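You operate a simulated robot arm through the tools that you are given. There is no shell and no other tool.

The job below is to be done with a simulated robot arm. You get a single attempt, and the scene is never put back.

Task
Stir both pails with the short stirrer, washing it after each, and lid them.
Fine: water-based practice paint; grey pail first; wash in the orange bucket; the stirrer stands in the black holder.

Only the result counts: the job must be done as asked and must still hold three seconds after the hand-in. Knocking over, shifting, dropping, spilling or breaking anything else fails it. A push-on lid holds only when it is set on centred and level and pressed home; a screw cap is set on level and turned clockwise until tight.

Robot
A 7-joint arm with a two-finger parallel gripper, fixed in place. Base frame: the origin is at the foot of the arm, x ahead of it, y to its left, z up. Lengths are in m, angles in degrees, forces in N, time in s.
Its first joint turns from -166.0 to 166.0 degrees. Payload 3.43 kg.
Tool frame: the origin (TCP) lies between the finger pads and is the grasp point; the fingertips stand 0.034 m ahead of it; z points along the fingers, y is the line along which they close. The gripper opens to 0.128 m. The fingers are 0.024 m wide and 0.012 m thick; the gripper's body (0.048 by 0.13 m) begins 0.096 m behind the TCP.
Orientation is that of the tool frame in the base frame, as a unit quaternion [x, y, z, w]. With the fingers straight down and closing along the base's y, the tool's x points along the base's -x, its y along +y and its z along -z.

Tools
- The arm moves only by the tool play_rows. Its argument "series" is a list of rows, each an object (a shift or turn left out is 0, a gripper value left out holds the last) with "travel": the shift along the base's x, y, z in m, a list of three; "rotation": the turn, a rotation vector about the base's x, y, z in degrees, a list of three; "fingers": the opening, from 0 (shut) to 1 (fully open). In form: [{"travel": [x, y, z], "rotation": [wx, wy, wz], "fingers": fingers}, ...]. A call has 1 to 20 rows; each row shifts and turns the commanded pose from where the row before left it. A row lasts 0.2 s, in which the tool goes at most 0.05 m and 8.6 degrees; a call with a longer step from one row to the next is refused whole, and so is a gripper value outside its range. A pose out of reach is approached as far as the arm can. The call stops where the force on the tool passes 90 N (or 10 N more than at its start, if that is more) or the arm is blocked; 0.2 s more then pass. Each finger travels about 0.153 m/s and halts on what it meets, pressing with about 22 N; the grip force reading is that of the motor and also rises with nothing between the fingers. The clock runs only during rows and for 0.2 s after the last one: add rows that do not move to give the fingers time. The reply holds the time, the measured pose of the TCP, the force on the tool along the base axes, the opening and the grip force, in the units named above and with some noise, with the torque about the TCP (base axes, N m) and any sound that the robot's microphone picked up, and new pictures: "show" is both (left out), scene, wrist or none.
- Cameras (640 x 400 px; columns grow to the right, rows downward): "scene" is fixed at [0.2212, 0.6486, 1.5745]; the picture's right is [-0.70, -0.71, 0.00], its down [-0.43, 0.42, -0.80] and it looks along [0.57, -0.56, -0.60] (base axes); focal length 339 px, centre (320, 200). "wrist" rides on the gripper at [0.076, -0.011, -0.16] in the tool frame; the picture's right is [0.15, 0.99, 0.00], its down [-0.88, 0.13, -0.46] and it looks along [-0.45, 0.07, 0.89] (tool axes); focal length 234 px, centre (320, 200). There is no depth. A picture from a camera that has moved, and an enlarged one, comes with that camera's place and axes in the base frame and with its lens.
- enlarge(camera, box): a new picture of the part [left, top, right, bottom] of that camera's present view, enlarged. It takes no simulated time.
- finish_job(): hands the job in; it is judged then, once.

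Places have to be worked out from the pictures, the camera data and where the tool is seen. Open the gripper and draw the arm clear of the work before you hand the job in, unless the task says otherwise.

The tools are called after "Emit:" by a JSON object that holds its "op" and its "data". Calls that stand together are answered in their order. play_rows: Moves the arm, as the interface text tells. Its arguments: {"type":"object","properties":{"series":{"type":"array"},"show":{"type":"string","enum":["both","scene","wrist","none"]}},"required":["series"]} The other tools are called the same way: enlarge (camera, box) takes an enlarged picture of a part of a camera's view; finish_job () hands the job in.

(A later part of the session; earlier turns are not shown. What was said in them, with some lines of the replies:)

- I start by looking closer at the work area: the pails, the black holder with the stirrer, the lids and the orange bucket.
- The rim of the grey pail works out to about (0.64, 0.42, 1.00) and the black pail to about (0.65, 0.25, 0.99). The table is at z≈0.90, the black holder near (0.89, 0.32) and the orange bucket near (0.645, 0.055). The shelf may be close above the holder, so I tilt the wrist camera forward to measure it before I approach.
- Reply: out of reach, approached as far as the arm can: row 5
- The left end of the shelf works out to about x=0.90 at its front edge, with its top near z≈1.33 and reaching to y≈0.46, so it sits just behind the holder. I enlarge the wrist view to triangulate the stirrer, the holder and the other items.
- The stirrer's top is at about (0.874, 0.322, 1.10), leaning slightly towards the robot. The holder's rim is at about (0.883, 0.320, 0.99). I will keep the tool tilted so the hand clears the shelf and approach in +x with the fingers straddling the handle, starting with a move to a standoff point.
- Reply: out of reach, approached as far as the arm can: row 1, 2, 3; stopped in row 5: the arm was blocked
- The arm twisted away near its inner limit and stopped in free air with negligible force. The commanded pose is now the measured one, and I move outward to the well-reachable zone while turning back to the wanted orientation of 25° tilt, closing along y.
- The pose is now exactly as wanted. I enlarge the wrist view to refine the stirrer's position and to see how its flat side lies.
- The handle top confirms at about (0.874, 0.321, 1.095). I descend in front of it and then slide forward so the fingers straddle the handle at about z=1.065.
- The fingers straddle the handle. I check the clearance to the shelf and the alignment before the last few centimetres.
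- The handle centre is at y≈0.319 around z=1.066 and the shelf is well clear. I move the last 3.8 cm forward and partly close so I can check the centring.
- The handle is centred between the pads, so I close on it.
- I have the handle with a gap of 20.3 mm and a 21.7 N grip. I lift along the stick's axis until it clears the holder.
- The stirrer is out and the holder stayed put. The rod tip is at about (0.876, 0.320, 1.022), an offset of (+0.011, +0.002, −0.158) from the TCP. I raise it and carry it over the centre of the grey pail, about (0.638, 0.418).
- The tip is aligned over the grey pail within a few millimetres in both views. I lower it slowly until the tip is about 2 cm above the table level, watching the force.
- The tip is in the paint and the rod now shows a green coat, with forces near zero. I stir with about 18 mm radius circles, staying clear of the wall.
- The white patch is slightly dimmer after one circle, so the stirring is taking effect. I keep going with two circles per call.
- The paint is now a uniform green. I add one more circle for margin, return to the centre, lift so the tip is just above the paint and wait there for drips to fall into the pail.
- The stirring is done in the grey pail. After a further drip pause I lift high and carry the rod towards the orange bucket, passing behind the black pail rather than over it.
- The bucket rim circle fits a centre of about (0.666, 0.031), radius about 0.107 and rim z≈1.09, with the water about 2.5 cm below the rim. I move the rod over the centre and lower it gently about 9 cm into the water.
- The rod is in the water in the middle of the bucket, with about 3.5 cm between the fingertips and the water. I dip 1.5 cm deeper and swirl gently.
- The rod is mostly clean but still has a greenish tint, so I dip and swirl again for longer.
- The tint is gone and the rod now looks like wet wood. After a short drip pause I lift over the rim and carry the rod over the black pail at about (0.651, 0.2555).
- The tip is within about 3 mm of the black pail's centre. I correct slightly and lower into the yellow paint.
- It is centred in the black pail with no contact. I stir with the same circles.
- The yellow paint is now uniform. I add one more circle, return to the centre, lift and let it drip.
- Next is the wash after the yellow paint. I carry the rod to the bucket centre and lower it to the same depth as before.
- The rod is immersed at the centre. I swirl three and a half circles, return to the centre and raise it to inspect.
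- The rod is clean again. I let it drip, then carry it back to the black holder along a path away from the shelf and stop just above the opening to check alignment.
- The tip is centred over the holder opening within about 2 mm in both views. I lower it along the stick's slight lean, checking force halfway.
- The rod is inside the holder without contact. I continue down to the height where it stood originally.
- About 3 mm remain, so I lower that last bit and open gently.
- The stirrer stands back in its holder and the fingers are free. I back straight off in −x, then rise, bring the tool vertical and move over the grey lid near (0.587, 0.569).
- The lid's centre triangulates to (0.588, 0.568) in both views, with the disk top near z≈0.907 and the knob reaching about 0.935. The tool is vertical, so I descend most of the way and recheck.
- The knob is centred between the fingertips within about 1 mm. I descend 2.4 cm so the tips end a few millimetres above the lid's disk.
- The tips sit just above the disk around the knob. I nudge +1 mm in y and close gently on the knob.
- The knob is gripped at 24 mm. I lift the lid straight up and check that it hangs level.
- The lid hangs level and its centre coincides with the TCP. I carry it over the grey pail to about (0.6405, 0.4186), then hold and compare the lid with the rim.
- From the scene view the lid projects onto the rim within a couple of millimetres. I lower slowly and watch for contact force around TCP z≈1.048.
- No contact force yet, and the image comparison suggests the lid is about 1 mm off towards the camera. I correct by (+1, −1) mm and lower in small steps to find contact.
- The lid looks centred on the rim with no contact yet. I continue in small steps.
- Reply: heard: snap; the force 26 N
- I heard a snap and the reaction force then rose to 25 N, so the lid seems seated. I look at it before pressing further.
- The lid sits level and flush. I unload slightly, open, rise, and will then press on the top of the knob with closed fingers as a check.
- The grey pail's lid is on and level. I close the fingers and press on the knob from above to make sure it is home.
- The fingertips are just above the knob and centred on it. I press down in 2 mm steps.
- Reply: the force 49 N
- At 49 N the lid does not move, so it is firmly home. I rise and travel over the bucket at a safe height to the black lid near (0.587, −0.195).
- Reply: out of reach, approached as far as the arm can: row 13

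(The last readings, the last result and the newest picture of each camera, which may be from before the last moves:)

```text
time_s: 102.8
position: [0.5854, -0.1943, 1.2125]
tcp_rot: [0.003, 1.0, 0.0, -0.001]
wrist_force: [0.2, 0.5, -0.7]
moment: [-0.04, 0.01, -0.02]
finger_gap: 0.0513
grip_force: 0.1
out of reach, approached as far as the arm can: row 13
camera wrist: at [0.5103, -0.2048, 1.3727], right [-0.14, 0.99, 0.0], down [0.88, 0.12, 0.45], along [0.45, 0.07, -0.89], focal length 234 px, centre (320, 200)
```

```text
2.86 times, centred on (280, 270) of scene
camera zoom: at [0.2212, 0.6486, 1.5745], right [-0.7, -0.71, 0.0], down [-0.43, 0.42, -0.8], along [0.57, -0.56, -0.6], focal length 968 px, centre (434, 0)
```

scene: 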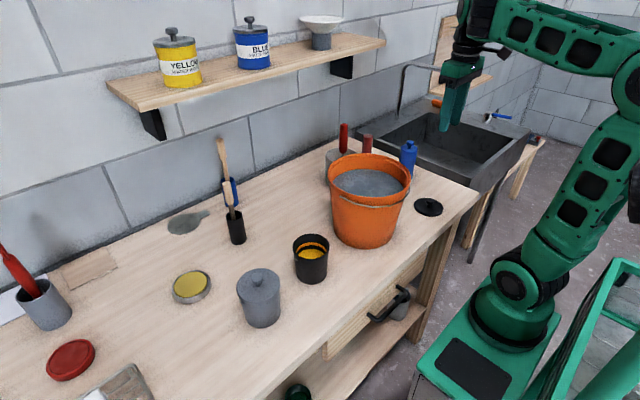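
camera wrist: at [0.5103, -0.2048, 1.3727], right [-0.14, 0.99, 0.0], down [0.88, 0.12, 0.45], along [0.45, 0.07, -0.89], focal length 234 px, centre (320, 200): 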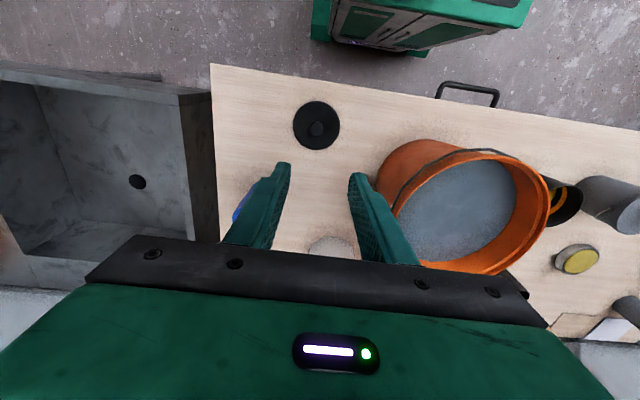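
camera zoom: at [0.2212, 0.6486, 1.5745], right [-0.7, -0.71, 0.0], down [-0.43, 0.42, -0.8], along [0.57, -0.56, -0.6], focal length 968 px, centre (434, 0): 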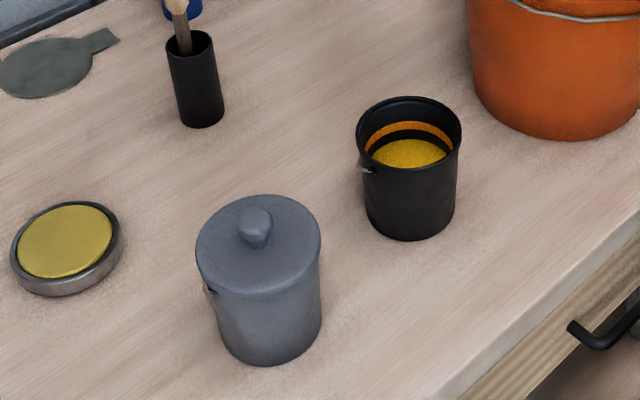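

The black lid's centre is at about (0.590, −0.196) with its knob upright. I descend with a small correction, staying clear of the bucket and its bail.

Emit:
{"op": "play_rows", "data": {"series": [{"travel": [0.002, -0.001, -0.04]}, {"travel": [0.002, -0.001, -0.04]}, {"travel": [0, 0, -0.04]}, {"travel": [0, 0, -0.04]}, {"travel": [0, 0, -0.04]}, {"travel": [0, 0, -0.04]}, {}]}}

Emit:
{"op": "enlarge", "data": {"camera": "wrist", "box": [240, 80, 400, 240]}}

Emit:
{"op": "enlarge", "data": {"camera": "scene", "box": [380, 130, 480, 230]}}

```text
time_s: 104.4
position: [0.5923, -0.1966, 0.9726]
tcp_rot: [0.003, 1.0, 0.001, -0.002]
wrist_force: [0.0, 0.6, 0.1]
moment: [-0.01, 0.02, 0.01]
finger_gap: 0.0509
grip_force: 0.1
camera wrist: at [0.516, -0.2068, 1.1323], right [-0.14, 0.99, 0.0], down [0.88, 0.12, 0.45], along [0.45, 0.07, -0.89], focal length 234 px, centre (320, 200)
```

scene: 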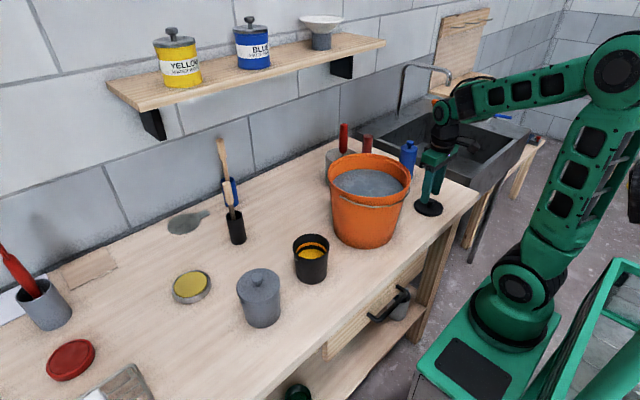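
wrist: 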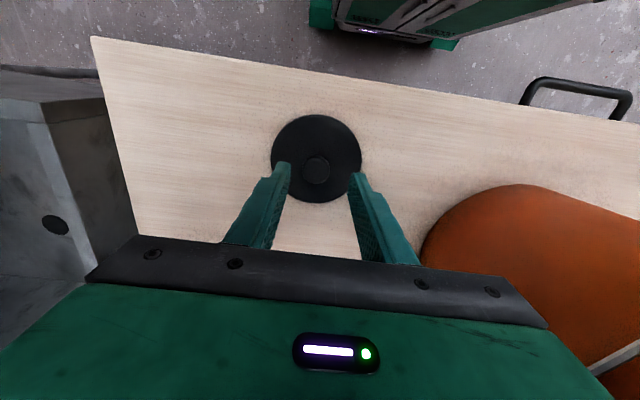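

```text
2.50 times, centred on (320, 160) of wrist
camera zoom: at [0.516, -0.2068, 1.1323], right [-0.14, 0.99, 0.0], down [0.88, 0.12, 0.45], along [0.45, 0.07, -0.89], focal length 585 px, centre (320, 300)
```

zoom: 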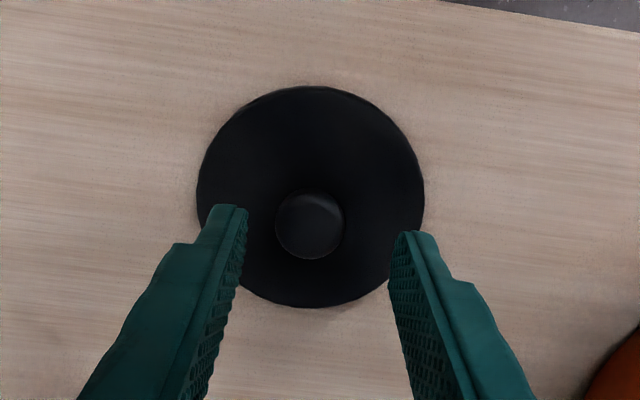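

```text
4.00 times, centred on (430, 180) of scene
camera zoom: at [0.2212, 0.6486, 1.5745], right [-0.7, -0.71, 0.0], down [-0.43, 0.42, -0.8], along [0.57, -0.56, -0.6], focal length 1356 px, centre (-120, 280)
```

zoom: 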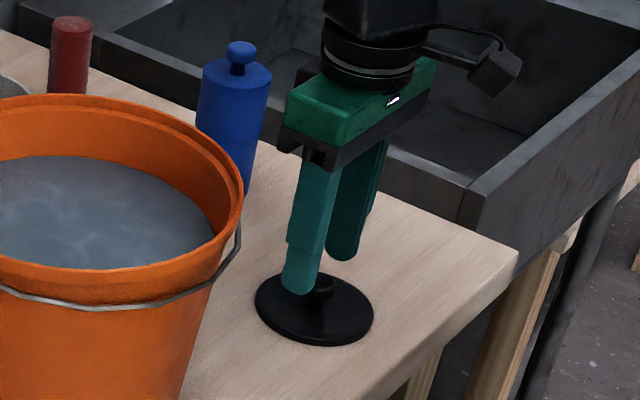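

The knob lies about 3.6 mm towards −y and 2.5 mm towards −x from the tool centre. I correct that and descend to knob height.

Emit:
{"op": "play_rows", "data": {"series": [{"travel": [-0.0025, -0.0036, 0]}, {"travel": [0, 0, -0.01]}, {"travel": [0, 0, -0.008]}, {"travel": [0, 0, -0.006]}, {}], "show": "wrist"}}

Emit:
{"op": "enlarge", "data": {"camera": "wrist", "box": [240, 80, 400, 240]}}

Emit:
{"op": "enlarge", "data": {"camera": "scene", "box": [390, 160, 470, 230]}}

```text
time_s: 105.6
position: [0.5901, -0.1994, 0.9482]
tcp_rot: [0.002, 1.0, 0.001, -0.002]
wrist_force: [0.9, 0.5, -0.3]
moment: [-0.01, 0.02, -0.03]
finger_gap: 0.0511
grip_force: 0.0
camera wrist: at [0.5131, -0.2102, 1.1077], right [-0.14, 0.99, 0.0], down [0.88, 0.12, 0.45], along [0.45, 0.07, -0.89], focal length 234 px, centre (320, 200)
```

wrist: 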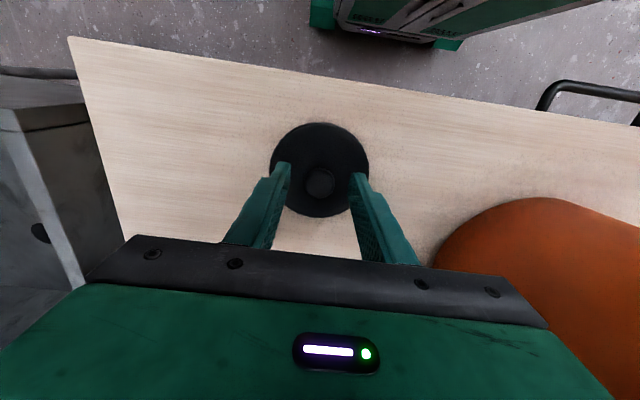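

```text
2.50 times, centred on (320, 160) of wrist
camera zoom: at [0.5131, -0.2102, 1.1077], right [-0.14, 0.99, 0.0], down [0.88, 0.12, 0.45], along [0.45, 0.07, -0.89], focal length 585 px, centre (320, 300)
```

zoom: 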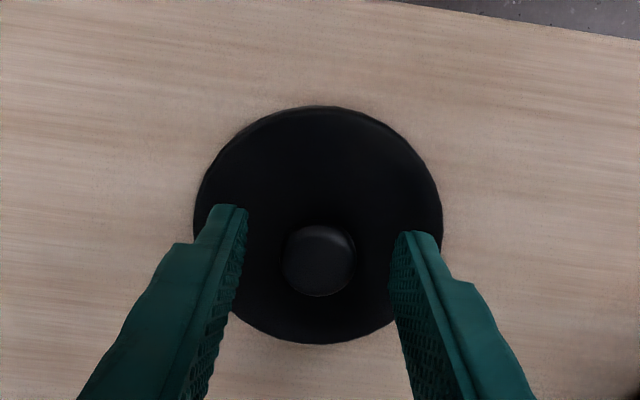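

```text
5.71 times, centred on (430, 195) of scene
camera zoom: at [0.2212, 0.6486, 1.5745], right [-0.7, -0.71, 0.0], down [-0.43, 0.42, -0.8], along [0.57, -0.56, -0.6], focal length 1936 px, centre (-309, 229)
```

zoom: 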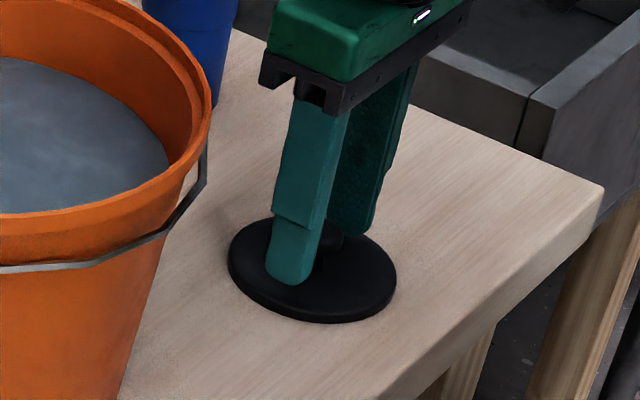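

The lid now sits relative to the tool exactly as the grey lid did when gripped. I close on the knob and lift straight up.

Emit:
{"op": "play_rows", "data": {"series": [{"fingers": 0.3}, {"fingers": 0.22}, {"fingers": 0.1}, {"fingers": 0.0}, {}, {}, {"travel": [0, 0, 0.01]}, {"travel": [0, 0, 0.02]}, {"travel": [0, 0, 0.03]}, {}]}}

Emit:
{"op": "enlarge", "data": {"camera": "wrist", "box": [240, 80, 400, 240]}}

Emit:
{"op": "enlarge", "data": {"camera": "scene", "box": [380, 130, 480, 230]}}

```text
time_s: 107.8
position: [0.5896, -0.1987, 1.0091]
tcp_rot: [0.004, 1.0, 0.001, -0.002]
wrist_force: [-0.3, -0.3, -0.2]
moment: [0.03, -0.02, 0.02]
finger_gap: 0.0245
grip_force: 22.0
camera wrist: at [0.513, -0.2101, 1.1689], right [-0.14, 0.99, 0.0], down [0.88, 0.12, 0.45], along [0.45, 0.07, -0.89], focal length 234 px, centre (320, 200)
```

scene: 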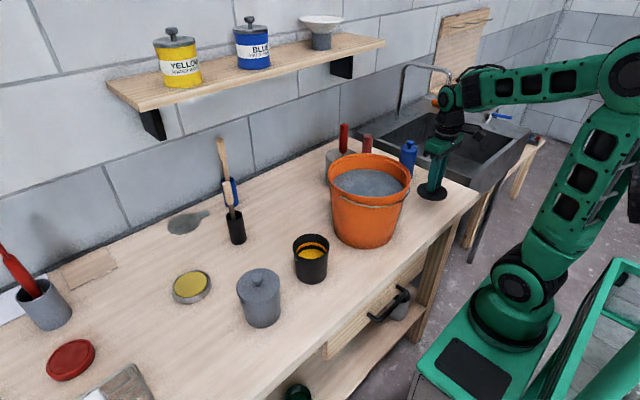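
wrist: 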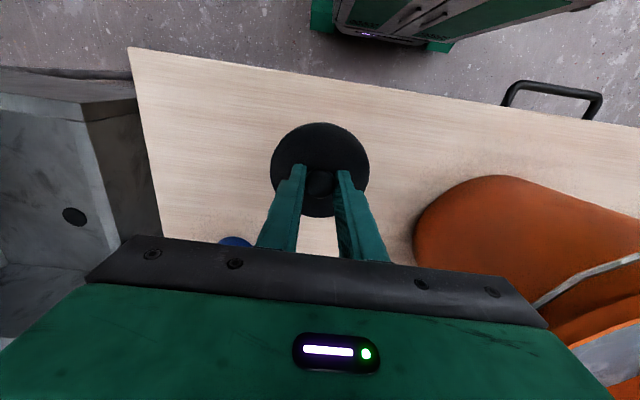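

```text
2.50 times, centred on (320, 160) of wrist
camera zoom: at [0.513, -0.2101, 1.1689], right [-0.14, 0.99, 0.0], down [0.88, 0.12, 0.45], along [0.45, 0.07, -0.89], focal length 585 px, centre (320, 300)
```

zoom: 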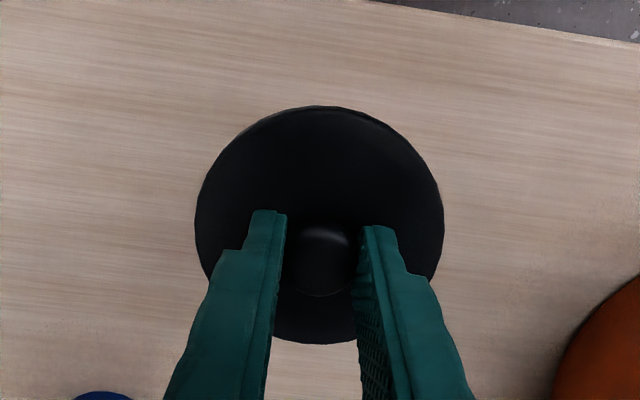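

```text
4.00 times, centred on (430, 180) of scene
camera zoom: at [0.2212, 0.6486, 1.5745], right [-0.7, -0.71, 0.0], down [-0.43, 0.42, -0.8], along [0.57, -0.56, -0.6], focal length 1356 px, centre (-120, 280)
```

zoom: 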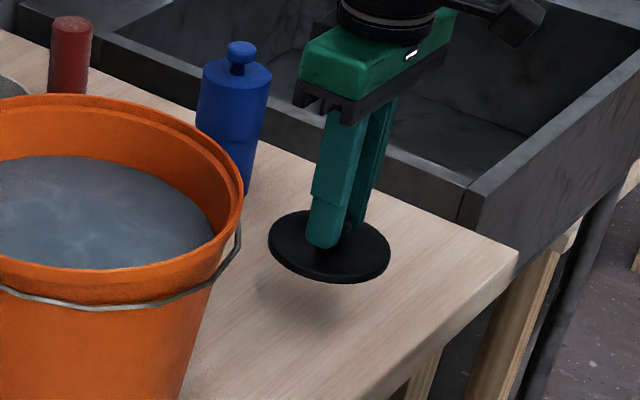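

The black lid is lifted level with the same grip as the grey one. I raise it well above the bucket rim and carry it over to the black pail at about (0.654, 0.256).

Emit:
{"op": "play_rows", "data": {"series": [{"travel": [0, 0, 0.045]}, {"travel": [0, 0, 0.048]}, {"travel": [0, 0, 0.048]}, {"travel": [0, 0, 0.048]}, {"travel": [0.0058, 0.0414, 0]}, {"travel": [0.0058, 0.0414, 0]}, {"travel": [0.0058, 0.0414, 0]}, {"travel": [0.0058, 0.0414, 0]}, {"travel": [0.0058, 0.0414, 0]}, {"travel": [0.0058, 0.0414, 0]}, {"travel": [0.0058, 0.0414, 0]}, {"travel": [0.0058, 0.0414, 0]}, {"travel": [0.0058, 0.0414, 0]}, {"travel": [0.0058, 0.0414, 0]}, {"travel": [0.0058, 0.041, 0]}, {}]}}

Emit:
{"op": "enlarge", "data": {"camera": "scene", "box": [260, 200, 360, 300]}}

Emit:
{"op": "enlarge", "data": {"camera": "wrist", "box": [240, 60, 400, 240]}}

```text
time_s: 111.2
position: [0.6543, 0.2546, 1.1958]
tcp_rot: [0.004, 1.0, 0.002, -0.002]
wrist_force: [0.0, -0.5, -0.2]
moment: [0.02, -0.01, -0.02]
finger_gap: 0.0243
grip_force: 21.9
camera wrist: at [0.5775, 0.2438, 1.3571], right [-0.14, 0.99, 0.0], down [0.88, 0.12, 0.45], along [0.45, 0.07, -0.89], focal length 234 px, centre (320, 200)
```

scene: 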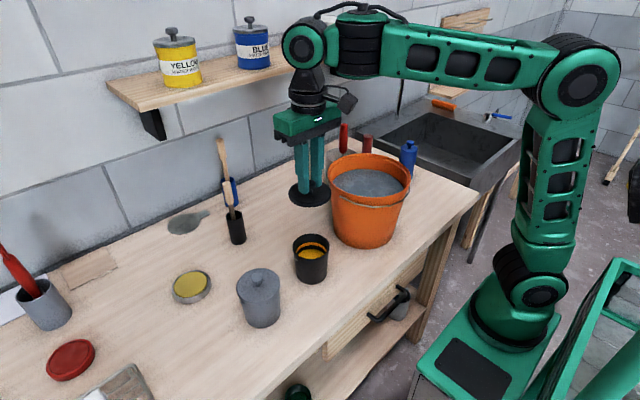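
wrist: 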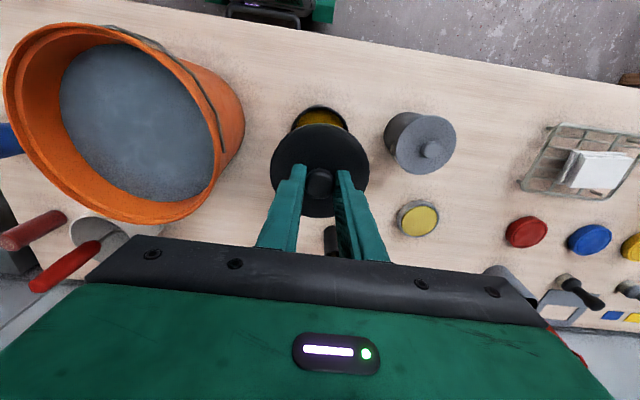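

```text
4.00 times, centred on (310, 250) of scene
camera zoom: at [0.2212, 0.6486, 1.5745], right [-0.7, -0.71, 0.0], down [-0.43, 0.42, -0.8], along [0.57, -0.56, -0.6], focal length 1356 px, centre (360, 0)
```

zoom: 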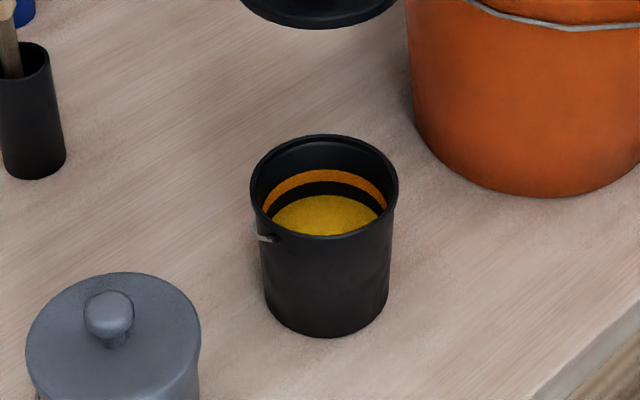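

```text
2.22 times, centred on (320, 150) of wrist
camera zoom: at [0.5775, 0.2438, 1.3571], right [-0.14, 0.99, 0.0], down [0.88, 0.12, 0.45], along [0.45, 0.07, -0.89], focal length 520 px, centre (320, 311)
```

zoom: 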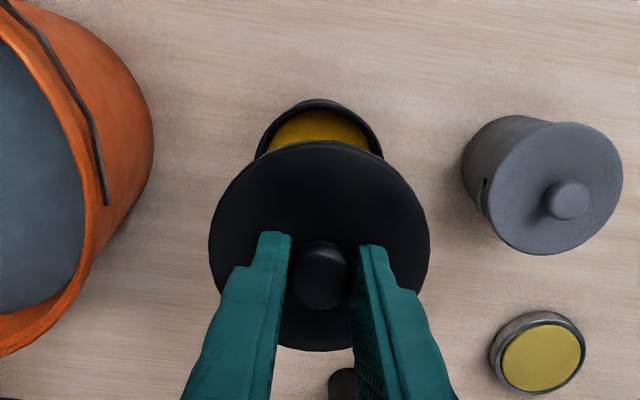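

Using the same rim height as the grey pail (z≈1.0), both views place the black pail's centre at about (0.652, 0.2565). I shift by (−2, +1) mm and lower to just above the rim.

Emit:
{"op": "play_rows", "data": {"series": [{"travel": [-0.002, 0.001, -0.04]}, {"travel": [0, 0, -0.04]}, {"travel": [0, 0, -0.03]}, {"travel": [0, 0, -0.02]}, {"travel": [0, 0, -0.01]}, {}, {}]}}

Emit:
{"op": "enlarge", "data": {"camera": "scene", "box": [260, 200, 360, 300]}}

Emit:
{"op": "enlarge", "data": {"camera": "wrist", "box": [240, 80, 400, 240]}}

```text
time_s: 112.8
position: [0.6518, 0.2551, 1.0576]
tcp_rot: [0.004, 1.0, 0.001, -0.002]
wrist_force: [0.3, 0.3, -1.1]
moment: [-0.01, 0.0, 0.01]
finger_gap: 0.0242
grip_force: 22.2
camera wrist: at [0.5753, 0.2452, 1.2173], right [-0.14, 0.99, 0.0], down [0.88, 0.12, 0.45], along [0.45, 0.07, -0.89], focal length 234 px, centre (320, 200)
```

scene: 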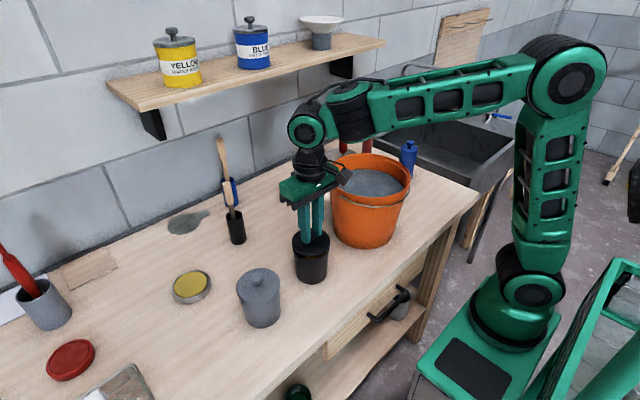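
wrist: 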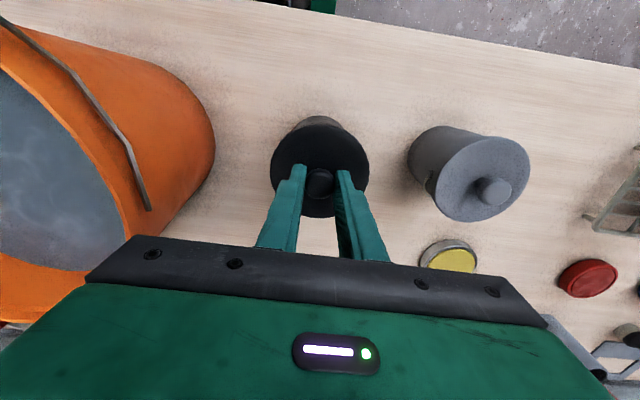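

```text
4.00 times, centred on (310, 250) of scene
camera zoom: at [0.2212, 0.6486, 1.5745], right [-0.7, -0.71, 0.0], down [-0.43, 0.42, -0.8], along [0.57, -0.56, -0.6], focal length 1356 px, centre (360, 0)
```

zoom: 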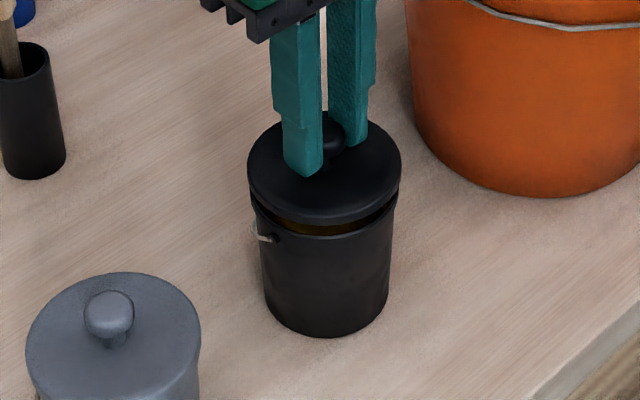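

```text
2.50 times, centred on (320, 160) of wrist
camera zoom: at [0.5753, 0.2452, 1.2173], right [-0.14, 0.99, 0.0], down [0.88, 0.12, 0.45], along [0.45, 0.07, -0.89], focal length 585 px, centre (320, 300)
```

zoom: 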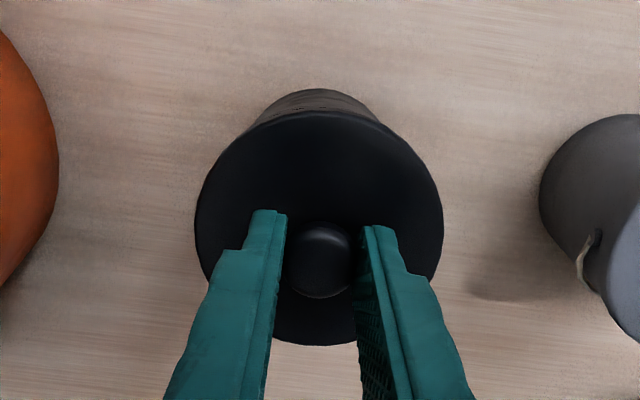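

The lid and rim are laterally aligned within about 0.5 mm and line up vertically too. I lower in small steps until the snap.

Emit:
{"op": "play_rows", "data": {"series": [{"travel": [0, 0, -0.004]}, {"travel": [0, 0, -0.003]}, {"travel": [0, 0, -0.002]}, {"travel": [0, 0, -0.002]}, {}], "show": "none"}}

Emit:
{"op": "play_rows", "data": {"series": [{"travel": [0, 0, -0.0015]}, {"travel": [0, 0, -0.0015]}, {}], "show": "none"}}

Emit:
{"op": "enlarge", "data": {"camera": "scene", "box": [260, 200, 360, 300]}}

```text
time_s: 114.0
position: [0.6519, 0.2558, 1.0465]
tcp_rot: [0.002, 1.0, 0.001, -0.002]
wrist_force: [0.6, -0.8, 0.1]
moment: [0.04, -0.01, -0.01]
finger_gap: 0.0243
grip_force: 21.7
```

```text
time_s: 114.8
position: [0.6518, 0.2556, 1.044]
tcp_rot: [0.003, 1.0, 0.001, 0.0]
wrist_force: [4.4, -1.4, 9.8]
moment: [-0.03, -0.21, -0.02]
finger_gap: 0.024
grip_force: 21.9
heard: snap
```

```text
4.00 times, centred on (310, 250) of scene
camera zoom: at [0.2212, 0.6486, 1.5745], right [-0.7, -0.71, 0.0], down [-0.43, 0.42, -0.8], along [0.57, -0.56, -0.6], focal length 1356 px, centre (360, 0)
```

zoom: 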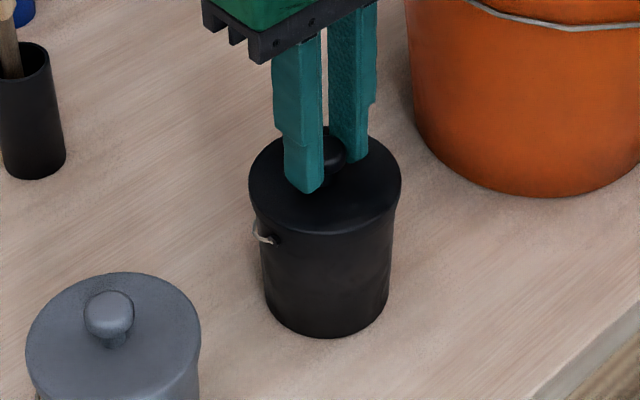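

The black lid snapped on at the same height as the grey one and looks level. I press slightly more, unload, release and rise.

Emit:
{"op": "play_rows", "data": {"series": [{"travel": [0, 0, -0.0015]}, {}, {"travel": [0, 0, 0.0015]}, {"fingers": 0.22}, {"fingers": 0.28}, {"fingers": 0.4}, {}, {"travel": [0, 0, 0.02]}, {"travel": [0, 0, 0.03]}, {"travel": [0, 0, 0.02]}, {"fingers": 0.0}, {}, {}]}}

Emit:
{"op": "enlarge", "data": {"camera": "scene", "box": [260, 200, 360, 300]}}

Emit:
{"op": "enlarge", "data": {"camera": "wrist", "box": [240, 80, 400, 240]}}

```text
time_s: 117.6
position: [0.6519, 0.2563, 1.1137]
tcp_rot: [0.003, 1.0, 0.001, -0.003]
wrist_force: [-0.6, 0.1, -0.1]
moment: [0.03, -0.01, -0.02]
finger_gap: 0.0001
grip_force: 21.9
camera wrist: at [0.5755, 0.2461, 1.2731], right [-0.14, 0.99, 0.0], down [0.88, 0.12, 0.45], along [0.45, 0.07, -0.89], focal length 234 px, centre (320, 200)
```

scene: 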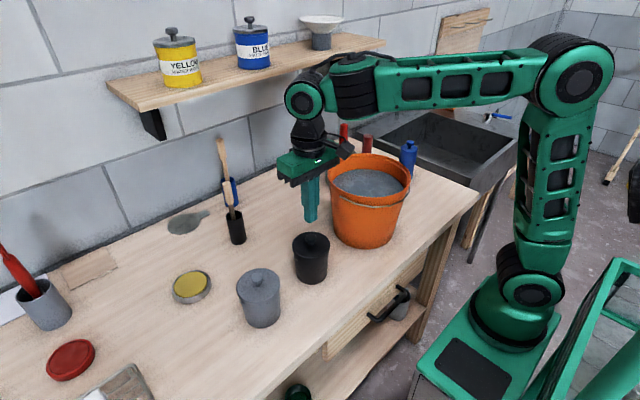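
wrist: 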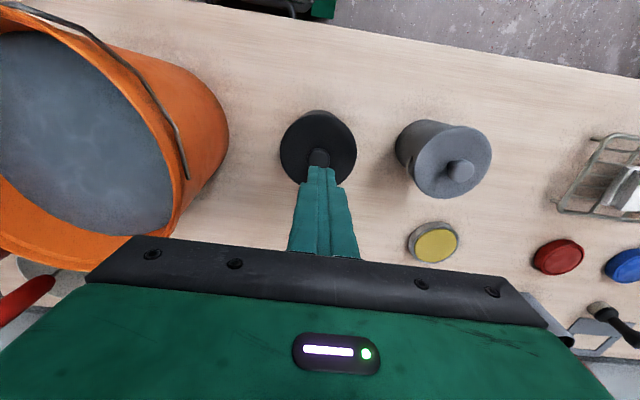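

```text
4.00 times, centred on (310, 250) of scene
camera zoom: at [0.2212, 0.6486, 1.5745], right [-0.7, -0.71, 0.0], down [-0.43, 0.42, -0.8], along [0.57, -0.56, -0.6], focal length 1356 px, centre (360, 0)
```

zoom: 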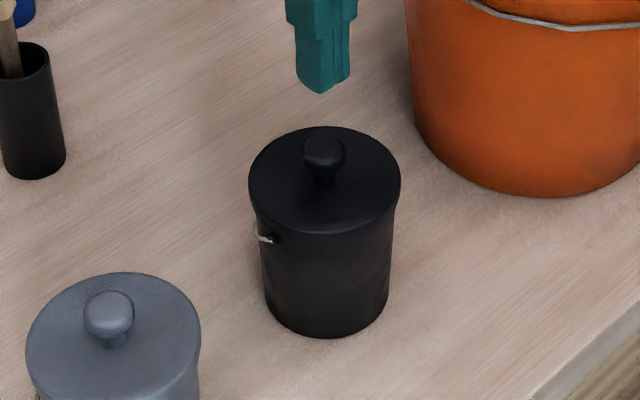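

```text
2.50 times, centred on (320, 160) of wrist
camera zoom: at [0.5755, 0.2461, 1.2731], right [-0.14, 0.99, 0.0], down [0.88, 0.12, 0.45], along [0.45, 0.07, -0.89], focal length 585 px, centre (320, 300)
```

zoom: 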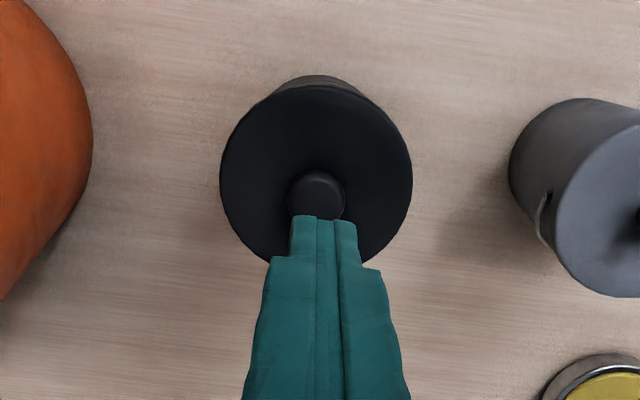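

The lid is level and seated. I confirm by pressing on the knob with closed fingers down to about z=1.058, as before.

Emit:
{"op": "play_rows", "data": {"series": [{"travel": [0, 0, -0.03]}, {"travel": [0, 0, -0.015]}, {"travel": [0, 0, -0.004]}, {"travel": [0, 0, -0.002]}, {}], "show": "none"}}

Emit:
{"op": "play_rows", "data": {"series": [{"travel": [0, 0, -0.0015]}, {"travel": [0, 0, -0.0015]}, {}], "show": "none"}}

```text
time_s: 118.8
position: [0.651, 0.2565, 1.062]
tcp_rot: [0.003, 1.0, 0.001, -0.002]
wrist_force: [-0.1, -0.8, 0.2]
moment: [-0.02, 0.02, 0.01]
finger_gap: 0.0
grip_force: 22.1
```

```text
time_s: 119.6
position: [0.6515, 0.2571, 1.0608]
tcp_rot: [0.003, 1.0, 0.001, 0.0]
wrist_force: [-0.4, -3.4, 32.1]
moment: [-0.11, -0.07, -0.04]
finger_gap: 0.0001
grip_force: 22.0
```

The reaction is 32 N at the same height as the grey lid, so it is home. I rise straight up, open the gripper and draw clear, then inspect everything.

Emit:
{"op": "play_rows", "data": {"series": [{"travel": [0, 0, -0.001]}, {"travel": [0, 0, 0.015]}, {"travel": [0, 0, 0.04]}, {"travel": [0, 0, 0.045]}, {"travel": [0, 0, 0.045], "fingers": 1.0}, {"travel": [0, 0, 0.045]}, {"travel": [-0.02, 0, 0.04]}, {"travel": [-0.02, -0.03, 0.02]}, {"travel": [-0.02, -0.04, 0]}, {"travel": [0, -0.04, 0]}, {"travel": [0, -0.045, 0]}, {}]}}

Emit:
{"op": "enlarge", "data": {"camera": "scene", "box": [200, 180, 360, 340]}}

Emit:
{"op": "enlarge", "data": {"camera": "scene", "box": [180, 100, 320, 250]}}

Emit:
{"op": "enlarge", "data": {"camera": "scene", "box": [300, 100, 500, 260]}}

```text
time_s: 122.2
position: [0.5912, 0.1014, 1.3095]
tcp_rot: [0.003, 1.0, 0.001, -0.001]
wrist_force: [-0.2, 0.2, 0.0]
moment: [-0.03, 0.01, -0.02]
finger_gap: 0.128
grip_force: 0.0
camera wrist: at [0.5152, 0.0903, 1.4693], right [-0.14, 0.99, 0.0], down [0.88, 0.12, 0.45], along [0.45, 0.07, -0.89], focal length 234 px, centre (320, 200)
```

scene: 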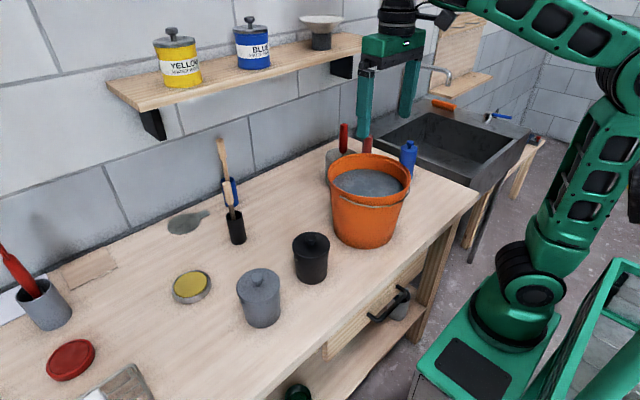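
wrist: 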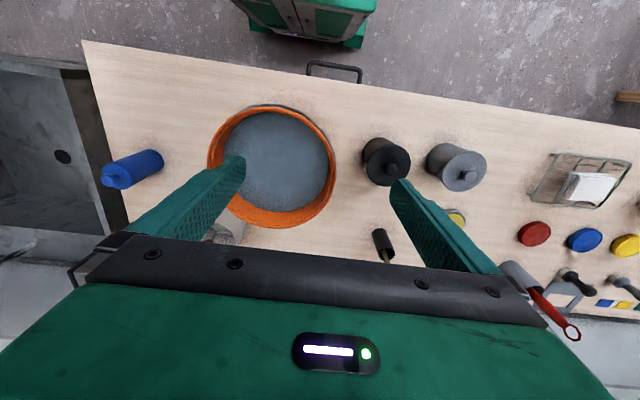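

```text
2.50 times, centred on (280, 260) of scene
camera zoom: at [0.2212, 0.6486, 1.5745], right [-0.7, -0.71, 0.0], down [-0.43, 0.42, -0.8], along [0.57, -0.56, -0.6], focal length 847 px, centre (420, 50)
```

zoom: 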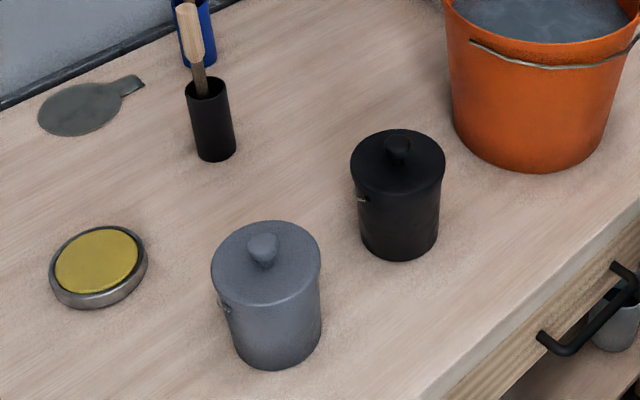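

```text
2.67 times, centred on (250, 175) of scene
camera zoom: at [0.2212, 0.6486, 1.5745], right [-0.7, -0.71, 0.0], down [-0.43, 0.42, -0.8], along [0.57, -0.56, -0.6], focal length 904 px, centre (507, 267)
```

zoom: 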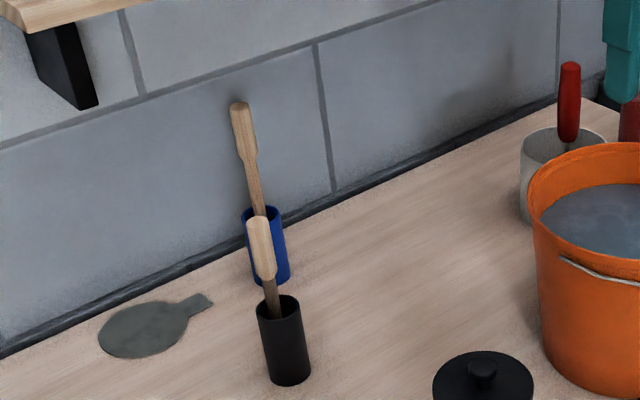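

```text
2.50 times, centred on (400, 180) of scene
camera zoom: at [0.2212, 0.6486, 1.5745], right [-0.7, -0.71, 0.0], down [-0.43, 0.42, -0.8], along [0.57, -0.56, -0.6], focal length 847 px, centre (120, 250)
```

zoom: 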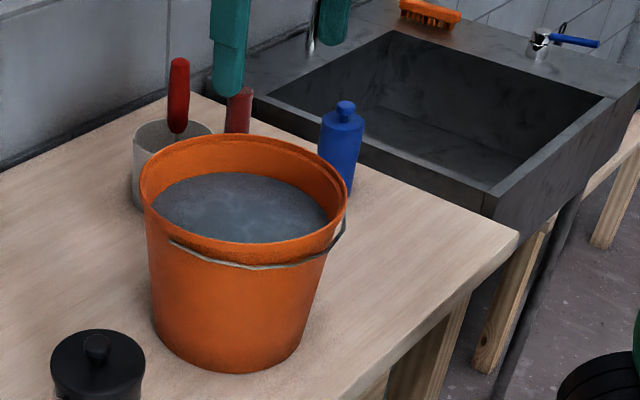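

Both lids are seated level, the washed stirrer is back in its holder, the table has no drips on it and nothing else has moved. The gripper is open and the arm is clear, so I hand the job in.

Emit:
{"op": "finish_job", "data": {}}

```text
The job is handed in.
```

The job is done and handed in. Both pails are stirred and lidded, and the washed short stirrer is back in the black holder.

- **Stirring:** I stirred the grey pail first, then the black one, about four circles each, until no white showed in the paint.
- **Washing:** I swirled the stirrer in the orange bucket after each pail. It still had a green tint after the first dip, so I washed it again until the tint was gone. After the yellow paint it came out with no yellow showing.
- **Lids:** Each lid made one snap as it went on and looked level. I then pressed on the knobs with about 49 N on the grey and 32 N on the black, and neither lid moved further.
- **Surroundings:** The last pictures show no drips on the table and nothing else moved. The gripper is open and the arm is clear of the work.

Early on, the arm twisted and stopped in mid-air near its inner reach limit. The force reading stayed small and it touched nothing.
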